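You operate a simulated robot arm through the tools that you are given. There is no shell and no other tool. Be economical: measure what you need, move in short steps, check, and stop when the job is done.

You run a simulated robot arm. Do the job below in one go: nothing can be reset, and whatever is moved stays where it is left.

Task
Rub the clamped base board smooth and lay it in the stock drawer.
Fine: 80 grit pad on the rough patch, pad back, then lift the clamp; shut the drawer. Where these are worked on the way, their far stop is far enough and under half their travel is too little: stock drawer. What is to be rubbed or washed off counts as gone when no trace of it is left.

The check looks at the end state, three seconds after you hand in, the way a careful person would. Anything else that was tipped, shoved, dropped, spilled or broken makes it a failure.

Robot
A 7-joint arm with a two-finger parallel gripper on a trunk, on a base that drives. Base frame: it is fixed to the floor where the robot stands at the start and does not move with it; the origin is under the middle of the robot, x ahead of it, y to its left, z up; the surface under the hand at the start is at about z = 860. Readings come in mm, degrees, newtons and seconds.
With the tool pointing down near the work surface it reaches from about 100 to 700 mm from the robot's upright axis, wherever it stands. Its first joint turns from -166.0 to 166.0 degrees. Places, roughly: base board [500, -1500, 1000]; clamp with the green knob [800, -1500, 900]; stock drawer [500, -100, 700]; tray of the stock drawer [600, -100, 700]. Payload 3.91 kg.
The TCP is the grasp point between the finger pads, 30 mm short of the fingertips. In the tool frame z runs along the fingers and y along their closing line. The gripper opens to 110 mm. The fingers are 20 mm wide and 10 mm thick; the gripper's body (48 by 112 mm) begins 55 mm behind the TCP.
Orientation is that of the tool frame in the base frame, as a unit quaternion [x, y, z, w]. With the fingers straight down and closing along the base's y, the tool's x points along the base's -x, its y along +y and its z along -z.

Tools
- The arm moves only by the tool jog_arm. Its argument "commands" is a list of rows, each a list of 3 entries, a list of its own where there are three numbers: the shift along the tool's x, y, z in mm, then the turn, a rotation vector about the tool's x, y, z in degrees, then the closure in counts, from 0 (fully open) to 255 (shut). In form: [[[dx, dy, dz], [ax, ay, az], grip], ...]. A call has 1 to 12 rows; each row is the pose to reach, as a shift and turn from the pose commanded when the call began, along the tool's axes at that moment. Each row takes 0.2 s and may step no farther than 50 mm and 8.6 degrees from the row before; otherwise, or with a gripper value out of range, the whole call is refused. Where a pose cannot be reached the arm comes as near as it can. A force on the tool above 40 N (or 10 N above the force at the start of the call, whichever is more), or a blocked arm, ends the call early, and 0.2 s more pass. Each finger travels about 153 mm/s and halts on what it meets, pressing with about 34 N; the grip force reading is that of the motor and also rises with nothing between the fingers. The clock runs only during rows and for 0.2 s after the last one: add rows that repeat a pose to give the fingers time. The reply holds the time, the measured pose of the TCP, the force on the tool along the base axes, the opening and the grip force, in the units named above and with some noise, with the torque about the TCP (base axes, N m) and any sound that the robot's microphone picked up, and new pictures: "pictures" is both (left out), scene, wrist or none.
- Cameras (640 x 400 px; columns grow to the right, rows downward): "scene" is now at [0.8, 109.5, 1259.9]; the picture's right is [-0.43, -0.90, 0.00], its down [-0.59, 0.28, -0.76] and it looks along [0.68, -0.32, -0.65] (base axes); focal length 214 px, centre (320, 200). "wrist" rides on the gripper at [77, 7, -114] in the tool frame; the picture's right is [-0.09, 1.00, 0.00], its down [-0.80, -0.07, -0.59] and it looks along [-0.59, -0.05, 0.80] (tool axes); focal length 270 px, centre (320, 200). There is no depth. A picture from a camera that has moved, and an enlarged one, comes with that camera's place and axes in the base frame and with its lens. The place of the scene camera against the robot may be out by one fixed shift of up to 12 mm in any direction.
- slide_trunk(by): slides the trunk up (or, below 0, down) by that many mm; the arm and the scene camera ride with it, the base frame stays. It gives what a move gives, with no picture.
- drive_base(legs): drives the robot by 1 to 6 legs, each [ahead, turn to the left] in mm and degrees, along the robot's own axes; the way and the turn of a leg run together, so that a leg with both is an arc; at most 1500 mm and 180 degrees a leg. The arm and the cameras ride along, it lands a little off, and it stops where it bumps. It gives what a move gives, and a new picture of the scene camera.
- turn_head(pan, tilt): turns the head with the scene camera to pan (to the left, within 155 degrees either way) and tilt (down, from -29 to 69), counted from straight ahead of the robot. It gives what a move gives, and a new picture of the scene camera.
- enlarge(camera, box): a new picture of the part [left, top, right, bottom] of that camera's present view, enlarged. No time passes.
- job_done(): hands the job in; it is judged then, once.

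Go step by step. Nothing tells you exact positions but the pictures and the camera data: compare them with the known pose of the tool, close in by small moves and look again before you grip or let go. The budget is 120 turns and 260 pictures, counting those below and the enlarged ones. Unless the task says otherwise, let go and move clear before handing in, and close with one line.

The tools are called as a command line: name --argument value ..., lists and objects as JSON in quotes. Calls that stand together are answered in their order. jog_arm: Moves the arm, as the interface text tells. Its arguments: {"type":"object","properties":{"commands":{"type":"array"},"pictures":{"type":"string","enum":["both","scene","wrist","none"]}},"required":["commands"]} The other tools are called the same way: slide_trunk (by) slides the trunk up or down; drive_base (legs) drives the base; turn_head (pan, tilt) turns the head that bears the scene camera; enlarge (camera, box) takes an enlarged picture of a part of a camera's view; job_done () hands the job in.

At the start:

```text
time_s: 0.0
position: [409.1, -51.8, 1097.6]
orientation: [0.0, 1.0, 0.0, -0.001]
ft_force: [-0.7, -0.5, -0.1]
ft_torque: [0.0, 0.02, -0.01]
gripper_width: 110.3
gripper_force: 0.1
trunk travel left (down, up): [-225.0, 385.0]
robot x, y, heading: [0.8, -0.5, 0.1]
head pan, tilt: [-25.3, 40.8]
```

scene: 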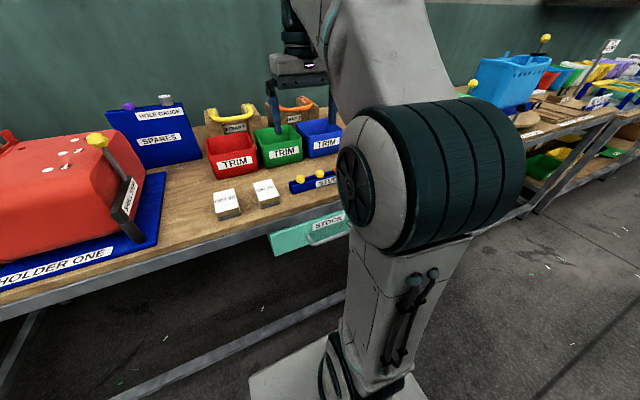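
wrist: 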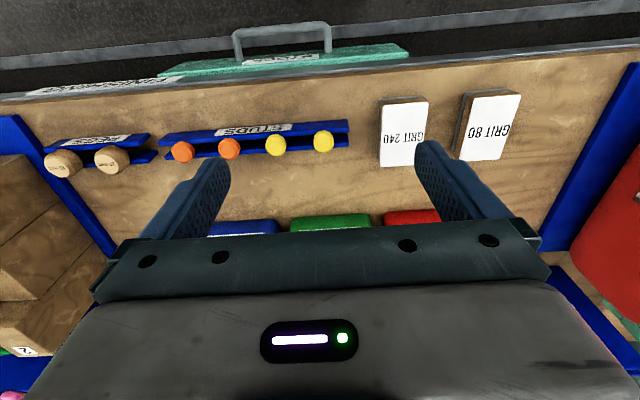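

I see the two grit pads, bins and the stock drawer on the bench ahead; the board and clamp are off to the right. I'll look around first.

turn_head --pan -70 --tilt 25

enlarge --camera "wrist" --box '[0, 0, 640, 250]'

```text
time_s: 1.1
position: [409.0, -50.8, 1096.9]
orientation: [0.0, 1.0, 0.0, 0.0]
ft_force: [0.5, 0.3, -1.1]
ft_torque: [-0.02, -0.02, 0.03]
gripper_width: 110.0
gripper_force: 0.1
trunk travel left (down, up): [-225.0, 385.0]
robot x, y, heading: [-1.9, -3.8, 0.0]
head pan, tilt: [-70.0, 25.0]
camera scene: at [-43.9, 59.1, 1284.4], right [-0.94, -0.34, 0.0], down [-0.14, 0.4, -0.91], along [0.31, -0.85, -0.42], focal length 214 px, centre (320, 200)
```

scene: 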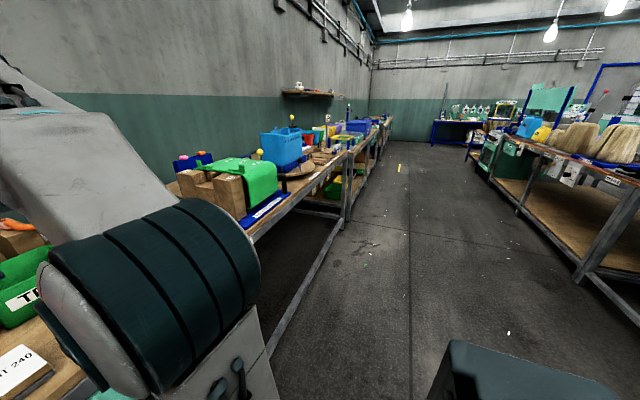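

```text
1.00 times, centred on (320, 125) of wrist (not enlarged: the box is as wide or as high as the picture)
camera zoom: at [332.1, -45.5, 1211.7], right [0.09, 1.0, 0.0], down [0.8, -0.07, 0.59], along [0.59, -0.05, -0.8], focal length 270 px, centre (320, 275)
```

zoom: 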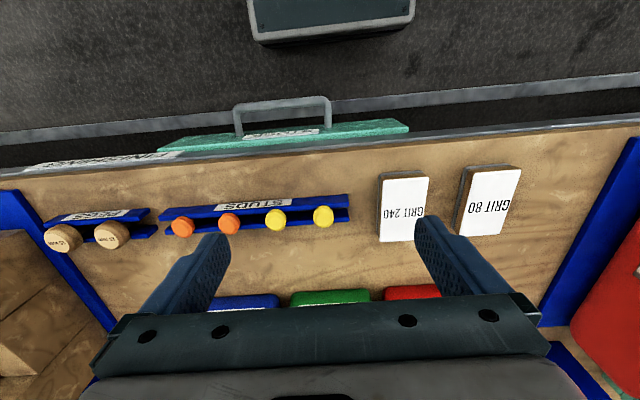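

enlarge --camera "scene" --box '[160, 80, 400, 230]'

turn_head --pan 0 --tilt 45

```text
2.67 times, centred on (280, 155) of scene
camera zoom: at [-43.9, 59.1, 1284.4], right [-0.94, -0.34, 0.0], down [-0.14, 0.4, -0.91], along [0.31, -0.85, -0.42], focal length 572 px, centre (427, 320)
```

zoom: 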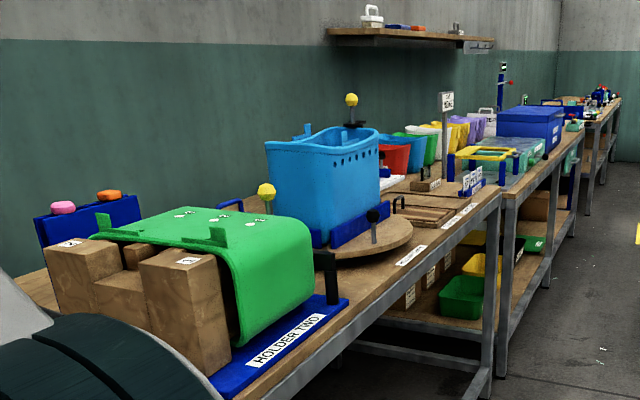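

```text
time_s: 2.5
position: [408.8, -51.0, 1097.2]
orientation: [0.0, 1.0, 0.001, 0.0]
ft_force: [0.1, 0.3, 0.2]
ft_torque: [0.03, -0.01, -0.02]
gripper_width: 109.8
gripper_force: 0.1
trunk travel left (down, up): [-225.0, 385.0]
robot x, y, heading: [0.9, -2.3, 0.1]
head pan, tilt: [0.0, 45.0]
camera scene: at [5.8, 145.5, 1253.9], right [0.0, -1.0, 0.0], down [-0.71, 0.0, -0.71], along [0.71, 0.0, -0.71], focal length 214 px, centre (320, 200)
```

scene: 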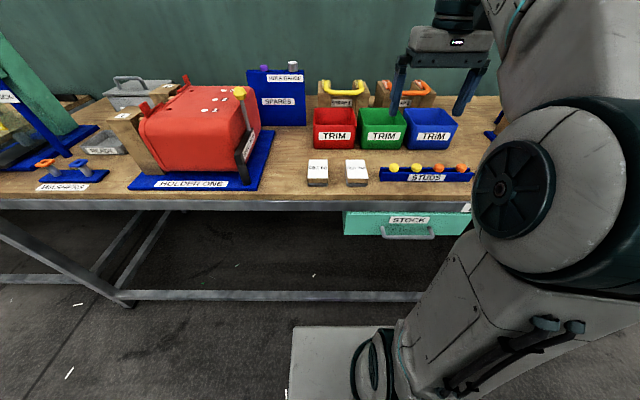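

jog_arm --commands '[[[-12, 35, 20], [0, 0, 0], 60], [[-24, 70, 40], [0, 0, 0], 60], [[-36, 105, 60], [0, 0, 0], 60], [[-48, 140, 80], [0, 0, 0], 60], [[-60, 175, 90], [0, 0, 0], 60], [[-71, 208, 100], [0, 0, 0], 60]]'

enlarge --camera "scene" --box '[200, 60, 500, 248]'

```text
time_s: 3.9
position: [479.6, 157.8, 998.8]
orientation: [0.0, 1.0, 0.0, 0.001]
ft_force: [-0.4, -0.6, 0.8]
ft_torque: [0.04, 0.0, -0.04]
gripper_width: 84.3
gripper_force: 0.0
trunk travel left (down, up): [-225.0, 385.0]
robot x, y, heading: [-1.2, -2.4, -0.0]
head pan, tilt: [0.0, 45.0]
camera scene: at [5.7, 145.5, 1253.9], right [0.0, -1.0, 0.0], down [-0.71, 0.0, -0.71], along [0.71, 0.0, -0.71], focal length 214 px, centre (320, 200)
camera wrist: at [402.7, 163.0, 1112.2], right [0.09, 1.0, 0.0], down [0.8, -0.07, 0.59], along [0.59, -0.05, -0.8], focal length 270 px, centre (320, 200)
```

scene: 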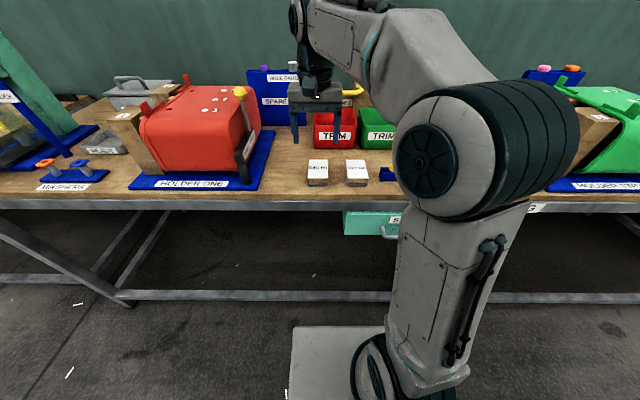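
wrist: 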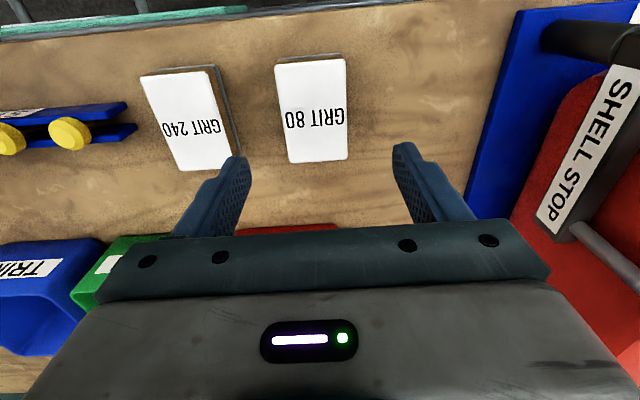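

```text
2.13 times, centred on (350, 154) of scene
camera zoom: at [5.7, 145.5, 1253.9], right [0.0, -1.0, 0.0], down [-0.71, 0.0, -0.71], along [0.71, 0.0, -0.71], focal length 456 px, centre (256, 298)
```

zoom: 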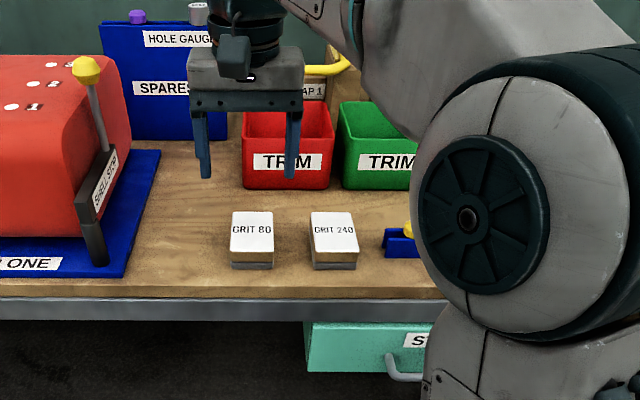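

The grit 80 pad lies near (478, 151), top near z 890. I descend part way over it and check.

jog_arm --commands '[[[1, -6, 30], [0, 0, 0], 60], [[1, -6, 60], [0, 0, 0], 60]]'

```text
time_s: 4.5
position: [477.4, 150.8, 937.2]
orientation: [-0.001, 1.0, 0.0, -0.001]
ft_force: [-0.9, 0.0, 0.1]
ft_torque: [-0.01, -0.02, -0.01]
gripper_width: 84.3
gripper_force: 0.0
trunk travel left (down, up): [-225.0, 385.0]
robot x, y, heading: [1.3, 0.6, -0.2]
head pan, tilt: [0.0, 45.0]
camera scene: at [5.8, 145.6, 1253.9], right [0.0, -1.0, 0.0], down [-0.71, 0.0, -0.71], along [0.71, 0.0, -0.71], focal length 214 px, centre (320, 200)
camera wrist: at [400.9, 156.5, 1051.8], right [0.09, 1.0, 0.0], down [0.8, -0.07, 0.59], along [0.59, -0.05, -0.8], focal length 270 px, centre (320, 200)
```

scene: 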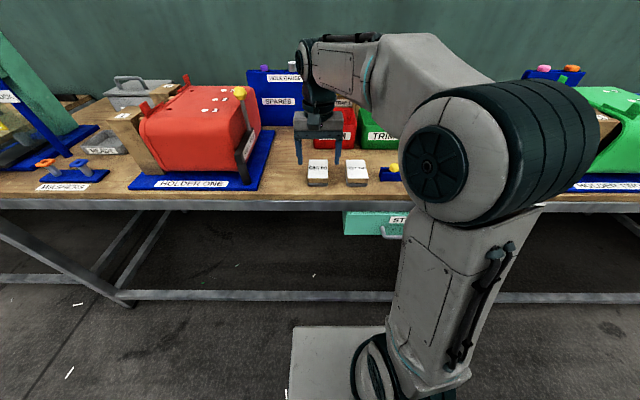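
wrist: 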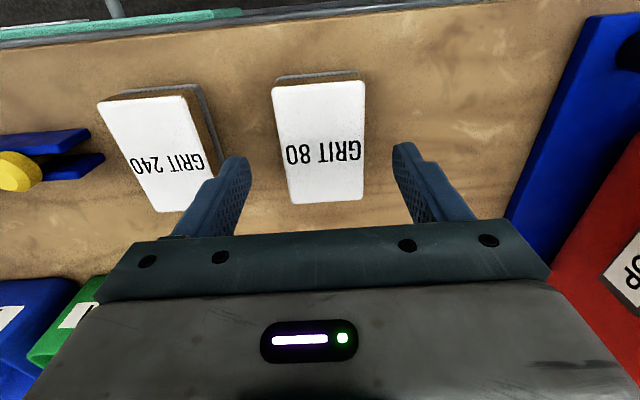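

jog_arm --commands '[[[-2, 1, 20], [0, 0, 0], 60], [[-2, 1, 36], [0, 0, 0], 60], [[-2, 1, 36], [0, 0, 0], 160], [[-2, 1, 36], [0, 0, 0], 255], [[-2, 1, 36], [0, 0, 0], 255]]' --pictures "wrist"

```text
time_s: 5.7
position: [480.8, 151.9, 901.1]
orientation: [0.0, 1.0, 0.0, 0.0]
ft_force: [-0.8, 0.5, 0.4]
ft_torque: [0.02, -0.01, 0.02]
gripper_width: 54.0
gripper_force: 33.9
trunk travel left (down, up): [-225.0, 385.0]
robot x, y, heading: [0.8, -4.7, -0.0]
head pan, tilt: [0.0, 45.0]
camera wrist: at [404.0, 157.7, 1015.4], right [0.09, 1.0, 0.0], down [0.8, -0.07, 0.59], along [0.59, -0.05, -0.8], focal length 270 px, centre (320, 200)
```

wrist: 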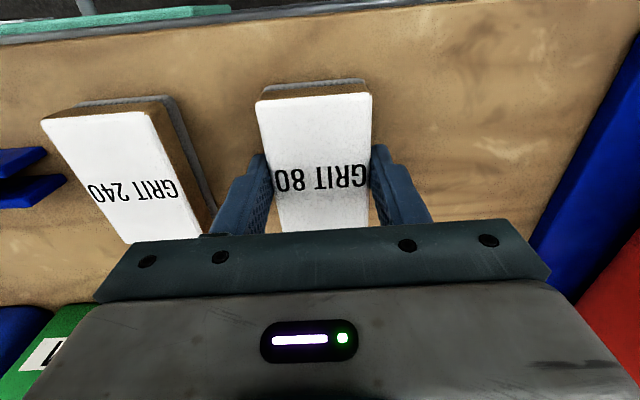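

Pad gripped (54 mm). I lift it, draw it in, and drive to the board area to look.

jog_arm --commands '[[[0, 0, -40], [0, 0, 0], 255], [[0, 0, -80], [0, 0, 0], 255], [[0, 0, -125], [0, 0, 0], 255], [[0, 0, -170], [0, 0, 0], 255], [[20, -25, -200], [0, 0, 0], 255], [[40, -60, -220], [0, 0, 0], 255], [[60, -95, -240], [0, 0, 0], 255], [[80, -130, -250], [0, 0, 0], 255], [[80, -152, -250], [0, 0, 0], 255]]' --pictures "wrist"

drive_base --legs '[[-250, 0], [0, -90], [1400, 0], [0, 90]]'

```text
time_s: 7.7
position: [397.9, -0.4, 1139.2]
orientation: [-0.001, 1.0, -0.001, 0.002]
ft_force: [0.2, 0.1, -0.2]
ft_torque: [-0.03, 0.0, -0.02]
gripper_width: 53.8
gripper_force: 33.9
out of reach, approached as far as the arm can: row 7, 8, 9
trunk travel left (down, up): [-225.0, 385.0]
robot x, y, heading: [-1.4, -5.5, 0.2]
head pan, tilt: [0.0, 45.0]
camera wrist: at [320.6, 5.3, 1252.9], right [0.09, 1.0, 0.0], down [0.8, -0.07, 0.6], along [0.59, -0.05, -0.8], focal length 270 px, centre (320, 200)
```

wrist: 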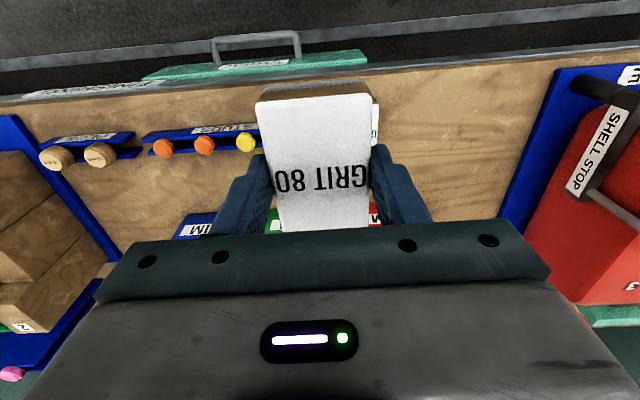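

```text
time_s: 23.8
position: [135.1, -1393.9, 1139.9]
orientation: [-0.003, 1.0, 0.0, 0.002]
ft_force: [-0.1, -0.7, 0.0]
ft_torque: [-0.02, 0.03, 0.02]
gripper_width: 53.7
gripper_force: 33.8
trunk travel left (down, up): [-225.0, 385.0]
robot x, y, heading: [-262.3, -1400.5, 0.5]
head pan, tilt: [0.0, 45.0]
camera scene: at [-257.8, -1251.4, 1253.9], right [0.01, -1.0, 0.0], down [-0.71, 0.0, -0.71], along [0.71, 0.0, -0.71], focal length 214 px, centre (320, 200)
```

scene: 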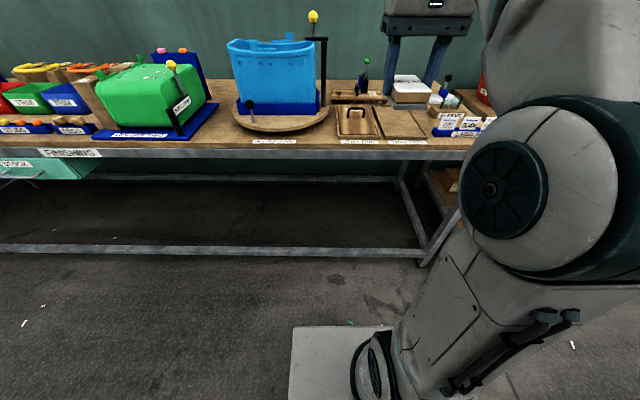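

enlarge --camera "scene" --box '[300, 40, 500, 165]'

turn_head --pan -20 --tilt 45

```text
3.20 times, centred on (400, 102) of scene
camera zoom: at [-257.8, -1251.4, 1253.9], right [0.01, -1.0, 0.0], down [-0.71, 0.0, -0.71], along [0.71, 0.0, -0.71], focal length 686 px, centre (64, 512)
```

zoom: 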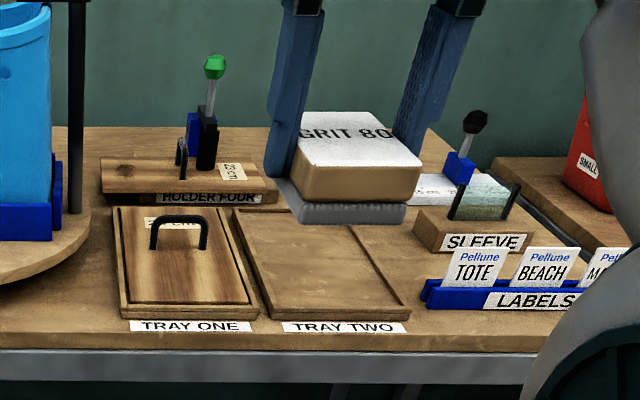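

```text
time_s: 24.7
position: [135.6, -1395.1, 1138.7]
orientation: [-0.004, 1.0, 0.0, 0.001]
ft_force: [0.4, -0.4, -0.1]
ft_torque: [-0.03, 0.01, 0.04]
gripper_width: 53.8
gripper_force: 34.1
trunk travel left (down, up): [-225.0, 385.0]
robot x, y, heading: [-260.0, -1401.1, 0.4]
head pan, tilt: [-20.0, 45.0]
camera scene: at [-262.5, -1279.3, 1253.9], right [-0.34, -0.94, 0.0], down [-0.67, 0.24, -0.71], along [0.67, -0.24, -0.71], focal length 214 px, centre (320, 200)
```

scene: 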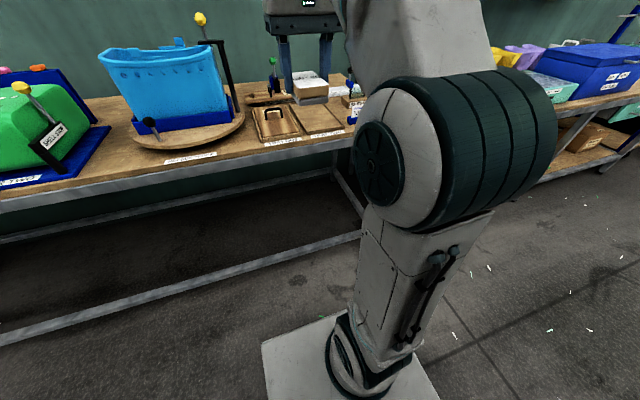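

drive_base --legs '[[0, -90], [70, 0], [0, 90], [260, 0]]'

jog_arm --commands '[[[0, 0, 0], [0, 0, 0], 255]]' --pictures "wrist"

```text
time_s: 34.8
position: [396.5, -1463.5, 1139.2]
orientation: [-0.001, 1.0, 0.0, 0.002]
ft_force: [0.4, 0.5, -0.4]
ft_torque: [0.02, 0.0, -0.03]
gripper_width: 53.9
gripper_force: 34.1
trunk travel left (down, up): [-225.0, 385.0]
robot x, y, heading: [2.6, -1467.6, 0.0]
head pan, tilt: [-20.0, 45.0]
camera scene: at [-1.0, -1348.1, 1253.9], right [-0.34, -0.94, 0.0], down [-0.67, 0.24, -0.71], along [0.67, -0.24, -0.71], focal length 214 px, centre (320, 200)
```

scene: 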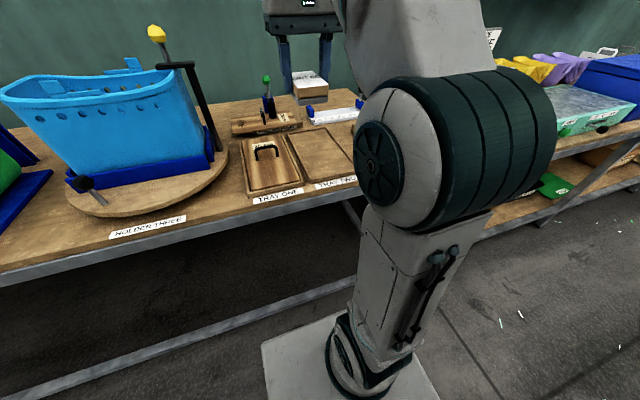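

```text
time_s: 35.2
position: [396.6, -1463.9, 1139.6]
orientation: [-0.002, 1.0, 0.0, 0.002]
ft_force: [-0.1, -0.4, -0.4]
ft_torque: [0.0, 0.01, -0.01]
gripper_width: 53.9
gripper_force: 33.4
trunk travel left (down, up): [-225.0, 385.0]
robot x, y, heading: [-1.3, -1469.1, 0.1]
head pan, tilt: [-20.0, 45.0]
camera wrist: at [319.6, -1459.2, 1252.8], right [0.08, 1.0, 0.0], down [0.8, -0.07, 0.6], along [0.59, -0.05, -0.8], focal length 270 px, centre (320, 200)
```

wrist: 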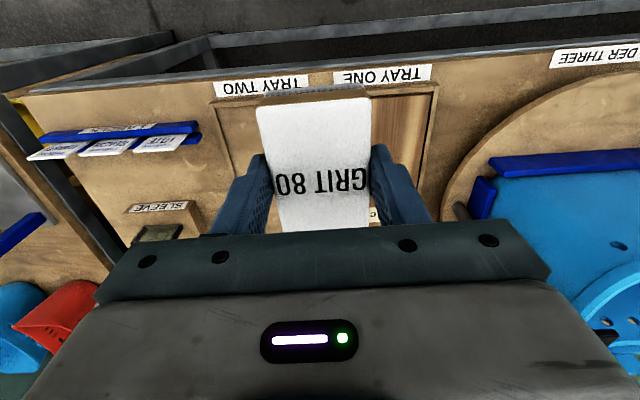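

turn_head --pan -10 --tilt 30

enlarge --camera "scene" --box '[220, 110, 400, 250]'

```text
time_s: 36.0
position: [397.0, -1464.8, 1138.6]
orientation: [-0.002, 1.0, 0.0, 0.002]
ft_force: [0.1, -0.1, -0.9]
ft_torque: [0.03, -0.01, 0.0]
gripper_width: 53.8
gripper_force: 33.5
trunk travel left (down, up): [-225.0, 385.0]
robot x, y, heading: [-1.1, -1468.3, 0.3]
head pan, tilt: [-10.0, 30.0]
camera scene: at [11.6, -1336.0, 1276.4], right [-0.17, -0.99, 0.0], down [-0.49, 0.09, -0.87], along [0.85, -0.15, -0.5], focal length 214 px, centre (320, 200)
```

scene: 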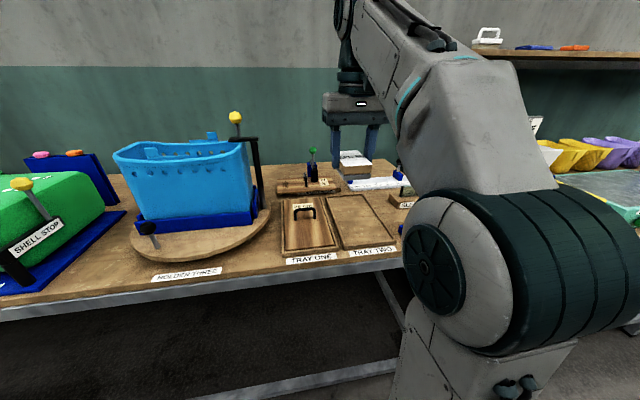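

```text
2.86 times, centred on (310, 180) of scene
camera zoom: at [11.6, -1336.0, 1276.4], right [-0.17, -0.99, 0.0], down [-0.49, 0.09, -0.87], along [0.85, -0.15, -0.5], focal length 613 px, centre (349, 257)
```

zoom: 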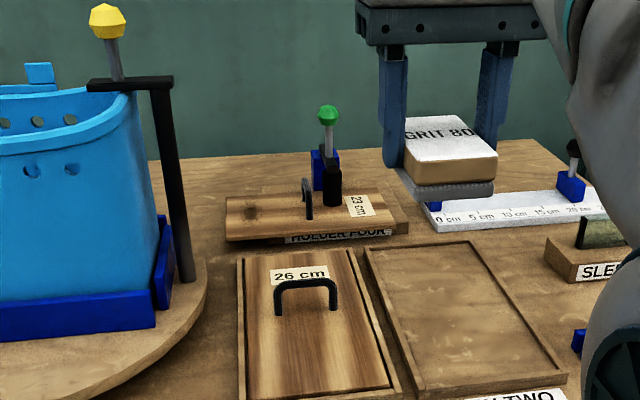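

The 23 cm board with a dark patch at its left end sits in holder four under the green-knob clamp, around x 800. I move in closer and get a better view.

drive_base --legs '[[70, 0]]'

turn_head --pan -5 --tilt 65

```text
time_s: 37.0
position: [466.4, -1463.7, 1139.1]
orientation: [-0.001, 1.0, 0.0, 0.001]
ft_force: [-0.3, 0.1, -0.2]
ft_torque: [0.01, 0.0, 0.0]
gripper_width: 53.6
gripper_force: 34.7
trunk travel left (down, up): [-225.0, 385.0]
robot x, y, heading: [69.7, -1467.0, 0.1]
head pan, tilt: [-10.0, 30.0]
camera scene: at [81.5, -1335.8, 1276.5], right [-0.17, -0.99, 0.0], down [-0.49, 0.09, -0.87], along [0.85, -0.15, -0.5], focal length 214 px, centre (320, 200)
```

scene: 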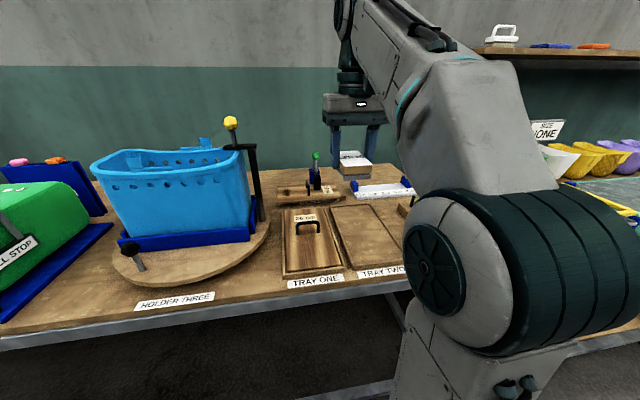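

```text
time_s: 38.0
position: [467.6, -1465.4, 1138.2]
orientation: [-0.001, 1.0, -0.001, 0.002]
ft_force: [-0.6, -0.2, -0.9]
ft_torque: [-0.01, 0.03, 0.0]
gripper_width: 53.9
gripper_force: 34.1
trunk travel left (down, up): [-225.0, 385.0]
robot x, y, heading: [66.5, -1465.9, 0.2]
head pan, tilt: [-5.0, 65.0]
camera scene: at [52.9, -1325.4, 1228.9], right [-0.08, -1.0, 0.0], down [-0.9, 0.08, -0.42], along [0.42, -0.04, -0.91], focal length 214 px, centre (320, 200)
```

scene: 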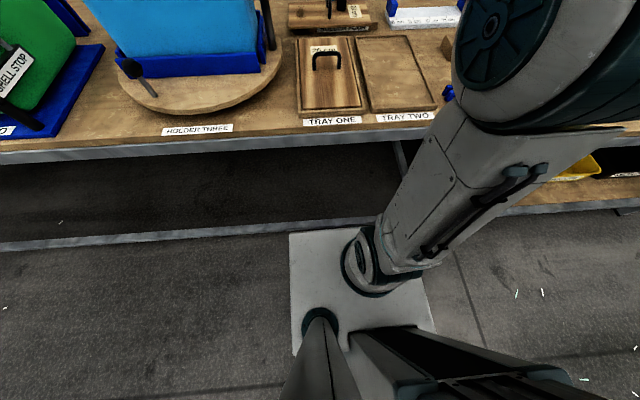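

jog_arm --commands '[[[-40, -15, 0], [0, 0, 0], 255], [[-80, -30, 0], [0, 0, 0], 255], [[-120, -45, 0], [0, 0, 0], 255], [[-160, -60, 0], [0, 0, 0], 255], [[-200, -75, 0], [0, 0, 0], 255]]' --pictures "wrist"

turn_head --pan -10 --tilt 30

enlarge --camera "scene" --box '[230, 130, 390, 230]'

```text
time_s: 39.2
position: [604.2, -1533.2, 1097.8]
orientation: [-0.001, 1.0, -0.001, 0.004]
ft_force: [-0.6, 0.8, -0.5]
ft_torque: [-0.02, -0.06, 0.0]
gripper_width: 53.7
gripper_force: 33.7
out of reach, approached as far as the arm can: row 1, 2, 3, 4, 5
trunk travel left (down, up): [-225.0, 385.0]
robot x, y, heading: [62.9, -1465.5, 0.3]
head pan, tilt: [-5.0, 65.0]
camera wrist: at [525.3, -1529.2, 1211.4], right [0.09, 1.0, 0.0], down [0.8, -0.07, 0.6], along [0.6, -0.05, -0.8], focal length 270 px, centre (320, 200)
```

wrist: 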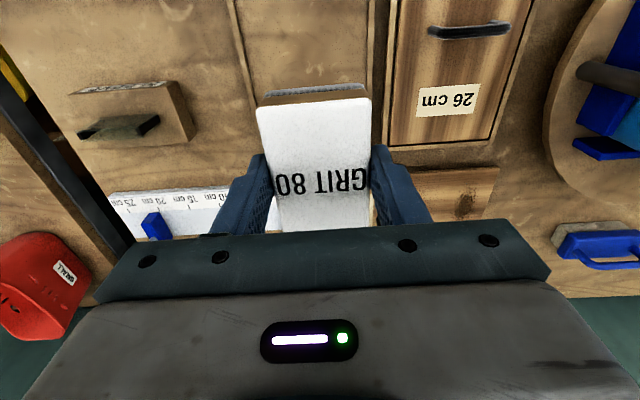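

```text
time_s: 40.2
position: [602.8, -1533.9, 1097.3]
orientation: [-0.002, 1.0, 0.0, 0.003]
ft_force: [-0.5, -0.7, -0.8]
ft_torque: [0.0, 0.02, -0.04]
gripper_width: 53.7
gripper_force: 33.7
trunk travel left (down, up): [-225.0, 385.0]
robot x, y, heading: [68.9, -1470.9, 0.3]
head pan, tilt: [-10.0, 30.0]
camera scene: at [81.5, -1335.8, 1276.4], right [-0.17, -0.99, 0.0], down [-0.49, 0.09, -0.87], along [0.85, -0.15, -0.5], focal length 214 px, centre (320, 200)
```

scene: 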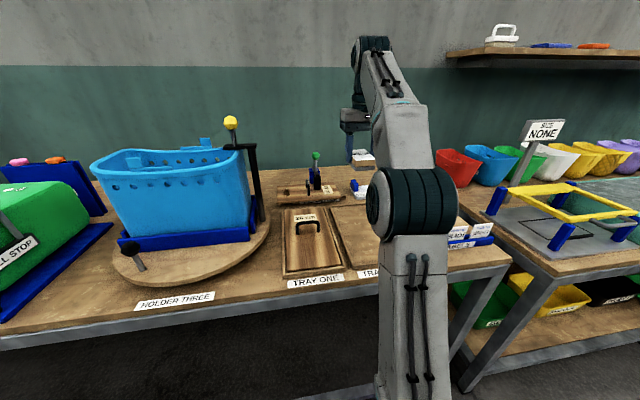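

```text
4.00 times, centred on (310, 180) of scene
camera zoom: at [81.5, -1335.8, 1276.4], right [-0.17, -0.99, 0.0], down [-0.49, 0.09, -0.87], along [0.85, -0.15, -0.5], focal length 858 px, centre (360, 280)
```

zoom: 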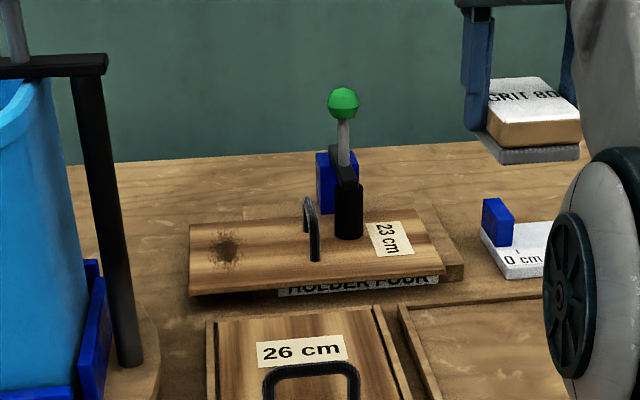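

slide_trunk --by 80

drive_base --legs '[[55, 0]]'

jog_arm --commands '[[[-20, 0, 0], [0, 0, 0], 255], [[-40, 0, 10], [0, 0, 0], 255], [[-60, 0, 20], [0, 0, 0], 255]]' --pictures "wrist"

turn_head --pan -5 --tilt 40

```text
time_s: 41.4
position: [604.7, -1533.8, 1177.2]
orientation: [-0.002, 1.0, 0.0, 0.003]
ft_force: [0.1, 0.1, -0.9]
ft_torque: [-0.01, -0.01, 0.0]
gripper_width: 53.6
gripper_force: 34.3
trunk travel left (down, up): [-305.0, 305.0]
robot x, y, heading: [67.0, -1468.5, -0.1]
head pan, tilt: [-10.0, 30.0]
```

```text
time_s: 42.3
position: [660.2, -1534.9, 1177.1]
orientation: [-0.003, 1.0, -0.001, 0.002]
ft_force: [0.0, -0.2, -0.7]
ft_torque: [-0.03, 0.01, -0.03]
gripper_width: 53.7
gripper_force: 34.3
trunk travel left (down, up): [-305.0, 305.0]
robot x, y, heading: [124.1, -1461.9, 0.1]
head pan, tilt: [-10.0, 30.0]
camera scene: at [137.3, -1335.6, 1356.5], right [-0.17, -0.99, 0.0], down [-0.49, 0.09, -0.87], along [0.85, -0.15, -0.5], focal length 214 px, centre (320, 200)
```

scene: 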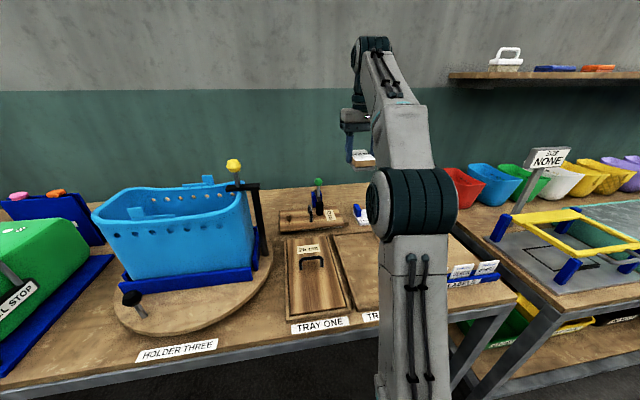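

```text
time_s: 43.1
position: [680.6, -1531.6, 1166.2]
orientation: [-0.002, 1.0, -0.001, 0.004]
ft_force: [-0.8, 0.1, -1.2]
ft_torque: [0.0, -0.02, 0.01]
gripper_width: 53.8
gripper_force: 33.8
out of reach, approached as far as the arm can: row 1, 2, 3
trunk travel left (down, up): [-305.0, 305.0]
robot x, y, heading: [121.8, -1466.3, 0.4]
head pan, tilt: [-10.0, 30.0]
camera wrist: at [602.2, -1526.1, 1279.7], right [0.08, 1.0, 0.0], down [0.8, -0.07, 0.6], along [0.6, -0.05, -0.8], focal length 270 px, centre (320, 200)
```

wrist: 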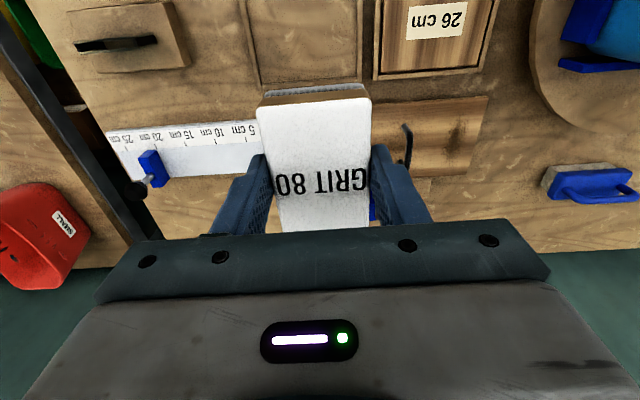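

```text
time_s: 43.9
position: [679.9, -1530.4, 1166.7]
orientation: [-0.002, 1.0, -0.001, 0.004]
ft_force: [-0.1, 0.2, -1.1]
ft_torque: [0.01, 0.0, -0.02]
gripper_width: 54.1
gripper_force: 33.7
trunk travel left (down, up): [-305.0, 305.0]
robot x, y, heading: [121.3, -1469.7, 0.0]
head pan, tilt: [-5.0, 40.0]
camera scene: at [132.7, -1327.3, 1341.2], right [-0.08, -1.0, 0.0], down [-0.64, 0.05, -0.77], along [0.76, -0.06, -0.64], focal length 214 px, centre (320, 200)
```

scene: 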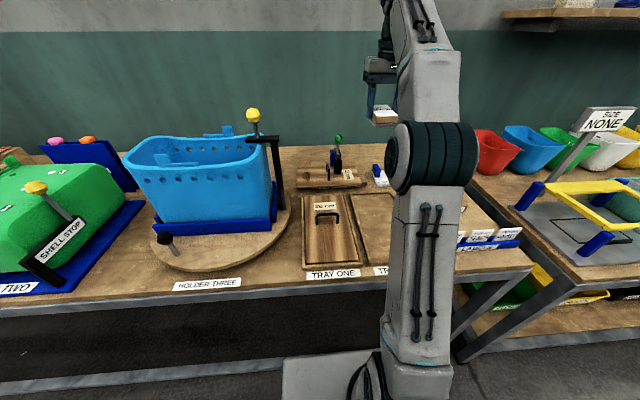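

enlarge --camera "wrist" --box '[360, 70, 560, 195]'

enlarge --camera "scene" --box '[280, 120, 400, 200]'

```text
3.20 times, centred on (460, 132) of wrist
camera zoom: at [602.5, -1526.2, 1279.5], right [0.08, 1.0, 0.0], down [0.8, -0.07, 0.6], along [0.6, -0.05, -0.8], focal length 865 px, centre (-128, 416)
```

zoom: 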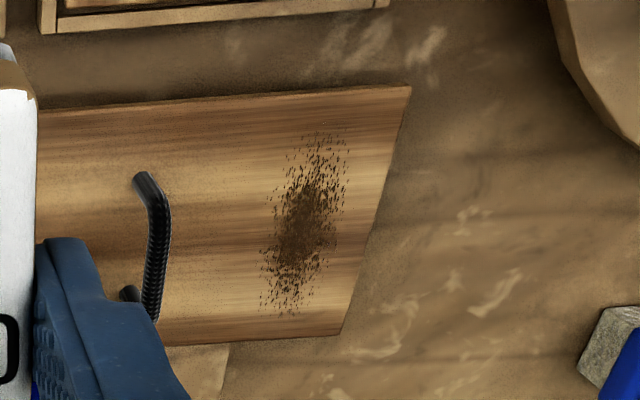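

```text
5.00 times, centred on (340, 160) of scene
camera zoom: at [132.7, -1327.3, 1341.2], right [-0.08, -1.0, 0.0], down [-0.64, 0.05, -0.77], along [0.76, -0.06, -0.64], focal length 1072 px, centre (220, 400)
```

zoom: 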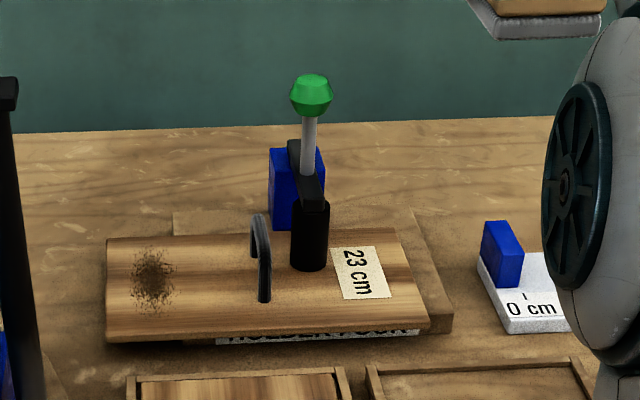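

drive_base --legs '[[20, 0]]'

jog_arm --commands '[[[10, 40, 10], [0, 0, 0], 255], [[10, 80, 20], [0, 0, 0], 255], [[10, 120, 30], [0, 0, 0], 255], [[10, 156, 40], [0, 0, 0], 255], [[0, 156, 60], [0, 0, 0], 255]]'

```text
time_s: 44.8
position: [699.7, -1533.5, 1164.8]
orientation: [0.0, 1.0, -0.001, 0.004]
ft_force: [-0.2, -0.5, 0.3]
ft_torque: [0.05, 0.0, -0.01]
gripper_width: 53.7
gripper_force: 34.0
trunk travel left (down, up): [-305.0, 305.0]
robot x, y, heading: [146.9, -1465.1, -0.1]
head pan, tilt: [-5.0, 40.0]
stopped in leg 1: the robot was blocked; the commanded pose is now the measured one
camera scene: at [152.2, -1327.2, 1341.1], right [-0.09, -1.0, 0.0], down [-0.64, 0.06, -0.77], along [0.76, -0.07, -0.64], focal length 214 px, centre (320, 200)
```

scene: 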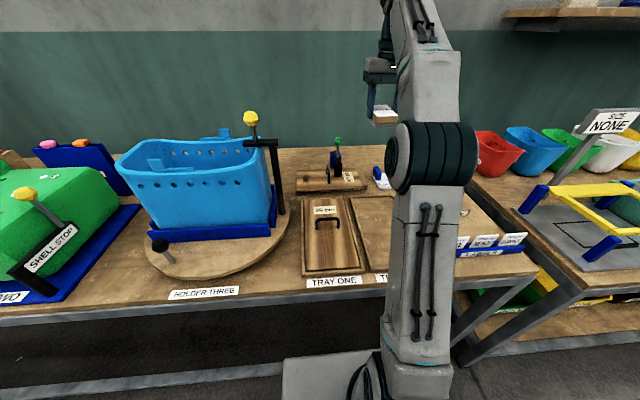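

```text
time_s: 46.0
position: [699.6, -1376.6, 1104.5]
orientation: [0.001, 1.0, -0.001, 0.003]
ft_force: [-0.5, -0.1, -0.5]
ft_torque: [0.01, -0.02, 0.01]
gripper_width: 53.9
gripper_force: 34.4
trunk travel left (down, up): [-305.0, 305.0]
robot x, y, heading: [143.3, -1469.6, 0.1]
head pan, tilt: [-5.0, 40.0]
camera scene: at [152.0, -1326.9, 1341.1], right [-0.09, -1.0, 0.0], down [-0.64, 0.06, -0.77], along [0.76, -0.07, -0.64], focal length 214 px, centre (320, 200)
camera wrist: at [621.6, -1372.0, 1218.3], right [0.09, 1.0, 0.0], down [0.8, -0.07, 0.6], along [0.6, -0.05, -0.8], focal length 270 px, centre (320, 200)
```

scene: 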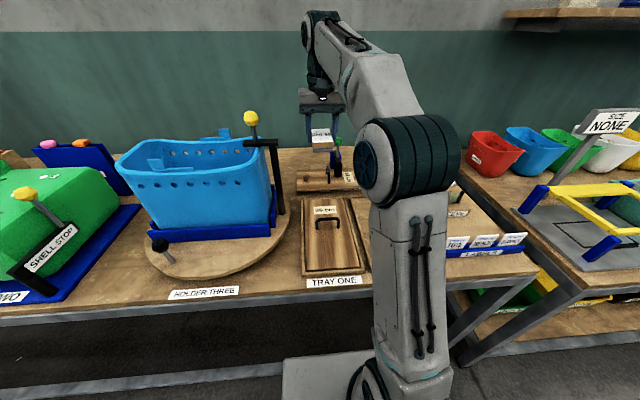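
wrist: 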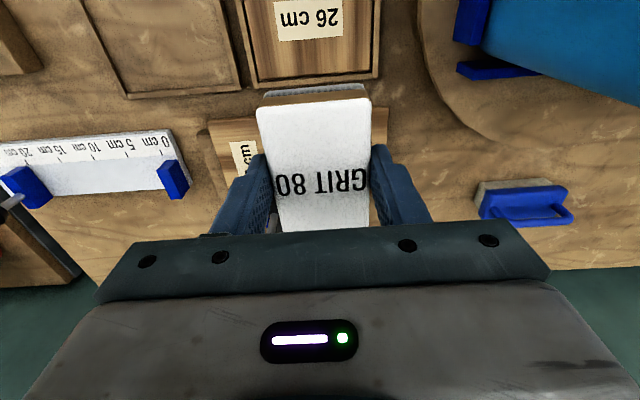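

jog_arm --commands '[[[-30, 8, 20], [0, 0, 0], 255], [[-60, 16, 45], [0, 0, 0], 255], [[-88, 30, 75], [0, 0, 0], 255], [[-88, 36, 110], [0, 0, 0], 255]]'

enlarge --camera "scene" --box '[240, 90, 400, 200]'

```text
time_s: 47.0
position: [788.8, -1340.3, 994.9]
orientation: [0.0, 1.0, 0.001, 0.003]
ft_force: [0.3, 0.9, -0.6]
ft_torque: [-0.01, 0.04, 0.01]
gripper_width: 53.8
gripper_force: 34.1
trunk travel left (down, up): [-305.0, 305.0]
robot x, y, heading: [145.3, -1467.5, 0.1]
head pan, tilt: [-5.0, 40.0]
camera scene: at [152.3, -1327.0, 1341.1], right [-0.09, -1.0, 0.0], down [-0.64, 0.06, -0.77], along [0.76, -0.07, -0.64], focal length 214 px, centre (320, 200)
camera wrist: at [710.6, -1334.9, 1108.8], right [0.09, 1.0, 0.0], down [0.8, -0.07, 0.6], along [0.6, -0.05, -0.8], focal length 270 px, centre (320, 200)
```

scene: 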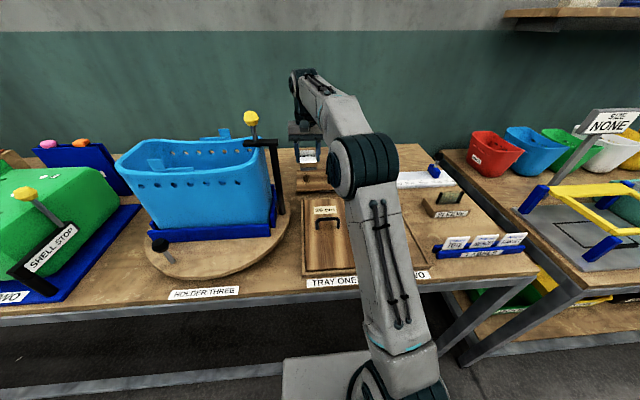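
wrist: 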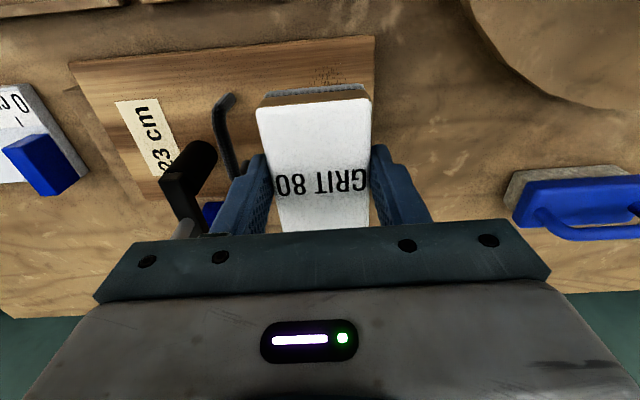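

```text
3.64 times, centred on (320, 145) of scene
camera zoom: at [152.3, -1327.0, 1341.1], right [-0.09, -1.0, 0.0], down [-0.64, 0.06, -0.77], along [0.76, -0.07, -0.64], focal length 780 px, centre (320, 400)
```

zoom: 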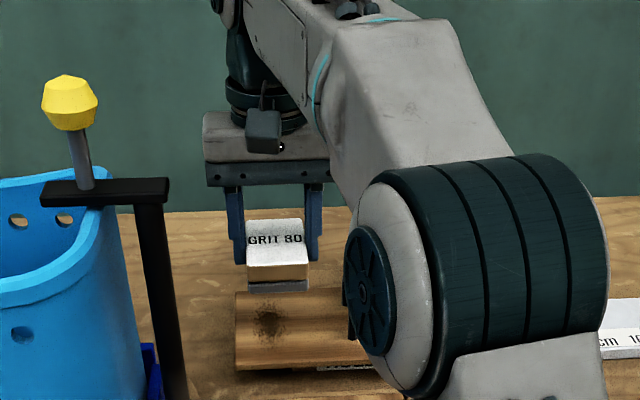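

jog_arm --commands '[[[0, 5, 25], [0, 0, 0], 255], [[0, 5, 45], [0, 0, 0], 255], [[0, 5, 50], [0, 0, 0], 255]]' --pictures "none"

enlarge --camera "scene" --box '[280, 120, 360, 200]'

```text
time_s: 47.8
position: [788.6, -1335.3, 945.5]
orientation: [0.0, 1.0, 0.0, 0.004]
ft_force: [0.8, -0.2, -0.4]
ft_torque: [0.03, 0.0, 0.02]
gripper_width: 53.9
gripper_force: 33.9
trunk travel left (down, up): [-305.0, 305.0]
robot x, y, heading: [145.8, -1469.0, 0.1]
head pan, tilt: [-5.0, 40.0]
```

```text
5.00 times, centred on (320, 160) of scene
camera zoom: at [152.1, -1327.1, 1341.1], right [-0.09, -1.0, 0.0], down [-0.64, 0.06, -0.77], along [0.76, -0.07, -0.64], focal length 1072 px, centre (320, 400)
```

zoom: 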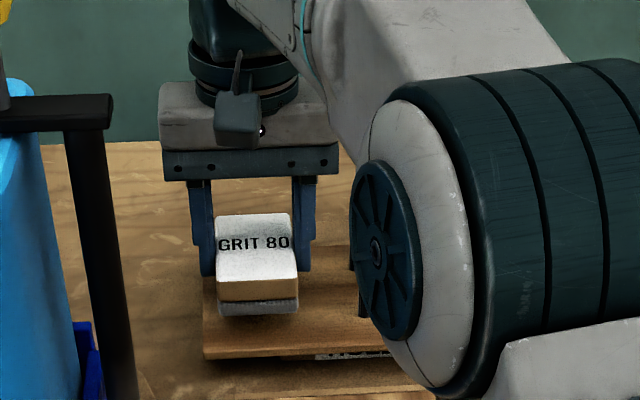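

jog_arm --commands '[[[0, 0, 4], [0, 0, 0], 255], [[0, 0, 8], [0, 0, 0], 255], [[0, 0, 10], [0, 0, 0], 255]]' --pictures "none"

```text
time_s: 48.6
position: [788.6, -1336.1, 935.8]
orientation: [0.0, 1.0, 0.0, 0.003]
ft_force: [0.1, -0.2, -0.7]
ft_torque: [-0.01, 0.03, -0.01]
gripper_width: 54.0
gripper_force: 34.2
trunk travel left (down, up): [-305.0, 305.0]
robot x, y, heading: [139.8, -1466.3, -0.3]
head pan, tilt: [-5.0, 40.0]
```

jog_arm --commands '[[[0, 0, 3], [0, 0, 0], 255], [[0, 0, 5], [0, 0, 0], 255], [[0, 0, 7], [0, 0, 0], 255]]' --pictures "none"

```text
time_s: 49.4
position: [788.4, -1336.3, 929.1]
orientation: [0.0, 1.0, 0.0, 0.004]
ft_force: [0.6, -1.2, 3.4]
ft_torque: [0.04, 0.15, 0.02]
gripper_width: 53.8
gripper_force: 34.3
trunk travel left (down, up): [-305.0, 305.0]
robot x, y, heading: [142.3, -1468.5, 0.2]
head pan, tilt: [-5.0, 40.0]
```

Contact at TCP z 929. I press slightly and stroke.

jog_arm --commands '[[[0, 0, 2], [0, 0, 0], 255], [[-15, 0, 2], [0, 0, 0], 255], [[0, 0, 2], [0, 0, 0], 255], [[15, 0, 2], [0, 0, 0], 255], [[0, 0, 2], [0, 0, 0], 255], [[-15, 0, 2], [0, 0, 0], 255], [[0, 0, 2], [0, 0, 0], 255], [[15, 0, 2], [0, 0, 0], 255]]' --pictures "wrist"

```text
time_s: 51.2
position: [772.9, -1337.4, 927.9]
orientation: [0.0, 1.0, 0.001, 0.006]
ft_force: [7.0, -0.3, 25.1]
ft_torque: [-0.11, 0.08, 0.07]
gripper_width: 53.7
gripper_force: 34.1
trunk travel left (down, up): [-305.0, 305.0]
robot x, y, heading: [143.6, -1469.1, -0.1]
head pan, tilt: [-5.0, 40.0]
camera wrist: at [695.3, -1332.1, 1041.5], right [0.09, 1.0, 0.0], down [0.79, -0.07, 0.6], along [0.6, -0.05, -0.8], focal length 270 px, centre (320, 200)
```

wrist: 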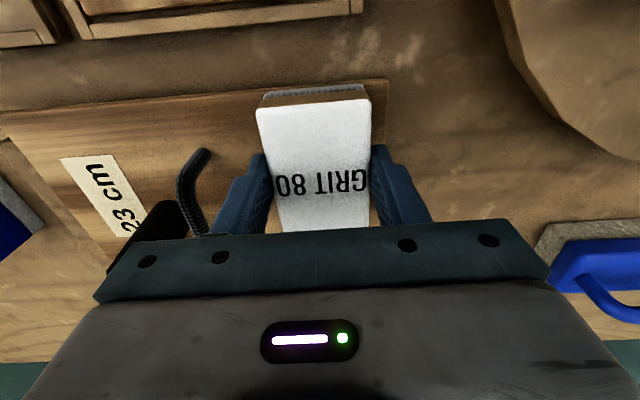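

jog_arm --commands '[[[-15, 3, 0], [0, 0, 0], 255], [[-30, 3, 0], [0, 0, 0], 255], [[-43, 3, 0], [0, 0, 0], 255], [[-28, 3, 0], [0, 0, 0], 255], [[-14, 3, 0], [0, 0, 0], 255], [[0, 3, 0], [0, 0, 0], 255], [[0, -6, 0], [0, 0, 0], 255], [[-15, -6, 0], [0, 0, 0], 255], [[-30, -6, 0], [0, 0, 0], 255], [[-43, -6, 0], [0, 0, 0], 255], [[-28, -6, 0], [0, 0, 0], 255], [[-14, -6, 0], [0, 0, 0], 255]]' --pictures "none"

jog_arm --commands '[[[0, 3, 0], [0, 0, 0], 255], [[-12, 6, 0], [0, 0, 0], 255], [[-27, 6, 0], [0, 0, 0], 255], [[-12, 6, 0], [0, 0, 0], 255], [[0, 6, 0], [0, 0, 0], 255], [[10, 6, 0], [0, 0, 0], 255], [[-10, 6, 0], [0, 0, 0], 255], [[-10, 6, -30], [0, 0, 0], 255], [[10, 6, -60], [0, 0, 0], 255], [[40, -30, -80], [0, 0, 0], 255]]'

```text
time_s: 53.8
position: [787.6, -1343.5, 927.1]
orientation: [0.0, 1.0, -0.001, 0.004]
ft_force: [6.6, -2.3, 22.7]
ft_torque: [-0.08, -0.29, -0.03]
gripper_width: 53.6
gripper_force: 33.4
trunk travel left (down, up): [-305.0, 305.0]
robot x, y, heading: [145.0, -1470.2, -0.1]
head pan, tilt: [-5.0, 40.0]
```

```text
refused: row 10 steps farther than a row can; nothing moved
```

jog_arm --commands '[[[0, 3, 0], [0, 0, 0], 255], [[-12, 6, 0], [0, 0, 0], 255], [[-27, 6, 0], [0, 0, 0], 255], [[-12, 6, 0], [0, 0, 0], 255], [[0, 6, 0], [0, 0, 0], 255], [[10, 6, 0], [0, 0, 0], 255], [[-10, 6, 0], [0, 0, 0], 255], [[-10, 6, -30], [0, 0, 0], 255], [[10, 6, -60], [0, 0, 0], 255], [[30, -20, -85], [0, 0, 0], 255], [[60, -30, -110], [0, 0, 0], 255]]'

enlarge --camera "scene" --box '[280, 120, 360, 200]'

```text
time_s: 56.2
position: [725.4, -1372.3, 1037.2]
orientation: [0.0, 1.0, 0.001, 0.002]
ft_force: [-0.8, -0.3, 0.3]
ft_torque: [-0.01, 0.01, 0.02]
gripper_width: 53.9
gripper_force: 33.9
trunk travel left (down, up): [-305.0, 305.0]
robot x, y, heading: [141.0, -1468.4, 0.1]
head pan, tilt: [-5.0, 40.0]
camera scene: at [152.1, -1327.3, 1341.1], right [-0.09, -1.0, 0.0], down [-0.64, 0.06, -0.77], along [0.76, -0.07, -0.64], focal length 214 px, centre (320, 200)
camera wrist: at [648.2, -1366.8, 1150.0], right [0.09, 1.0, 0.0], down [0.8, -0.07, 0.6], along [0.6, -0.05, -0.8], focal length 270 px, centre (320, 200)
```

scene: 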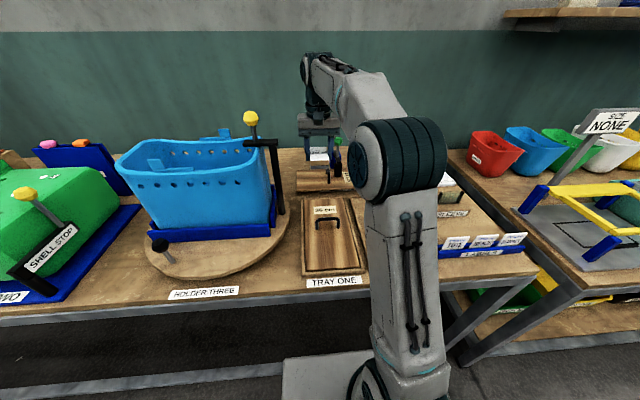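
wrist: 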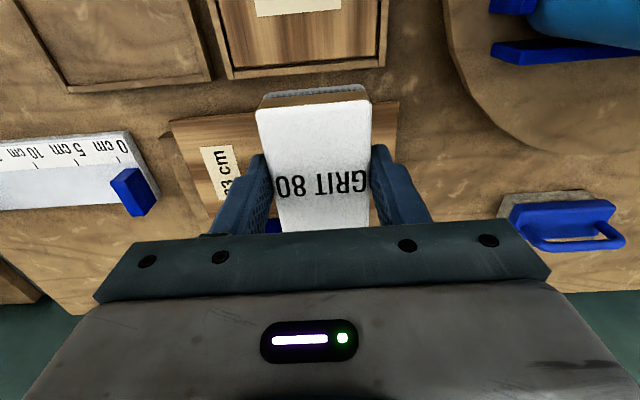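

```text
5.00 times, centred on (320, 160) of scene
camera zoom: at [152.1, -1327.3, 1341.1], right [-0.09, -1.0, 0.0], down [-0.64, 0.06, -0.77], along [0.76, -0.07, -0.64], focal length 1072 px, centre (320, 400)
```

zoom: 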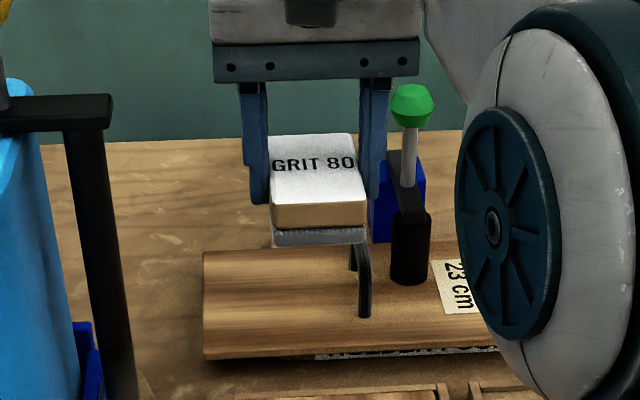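

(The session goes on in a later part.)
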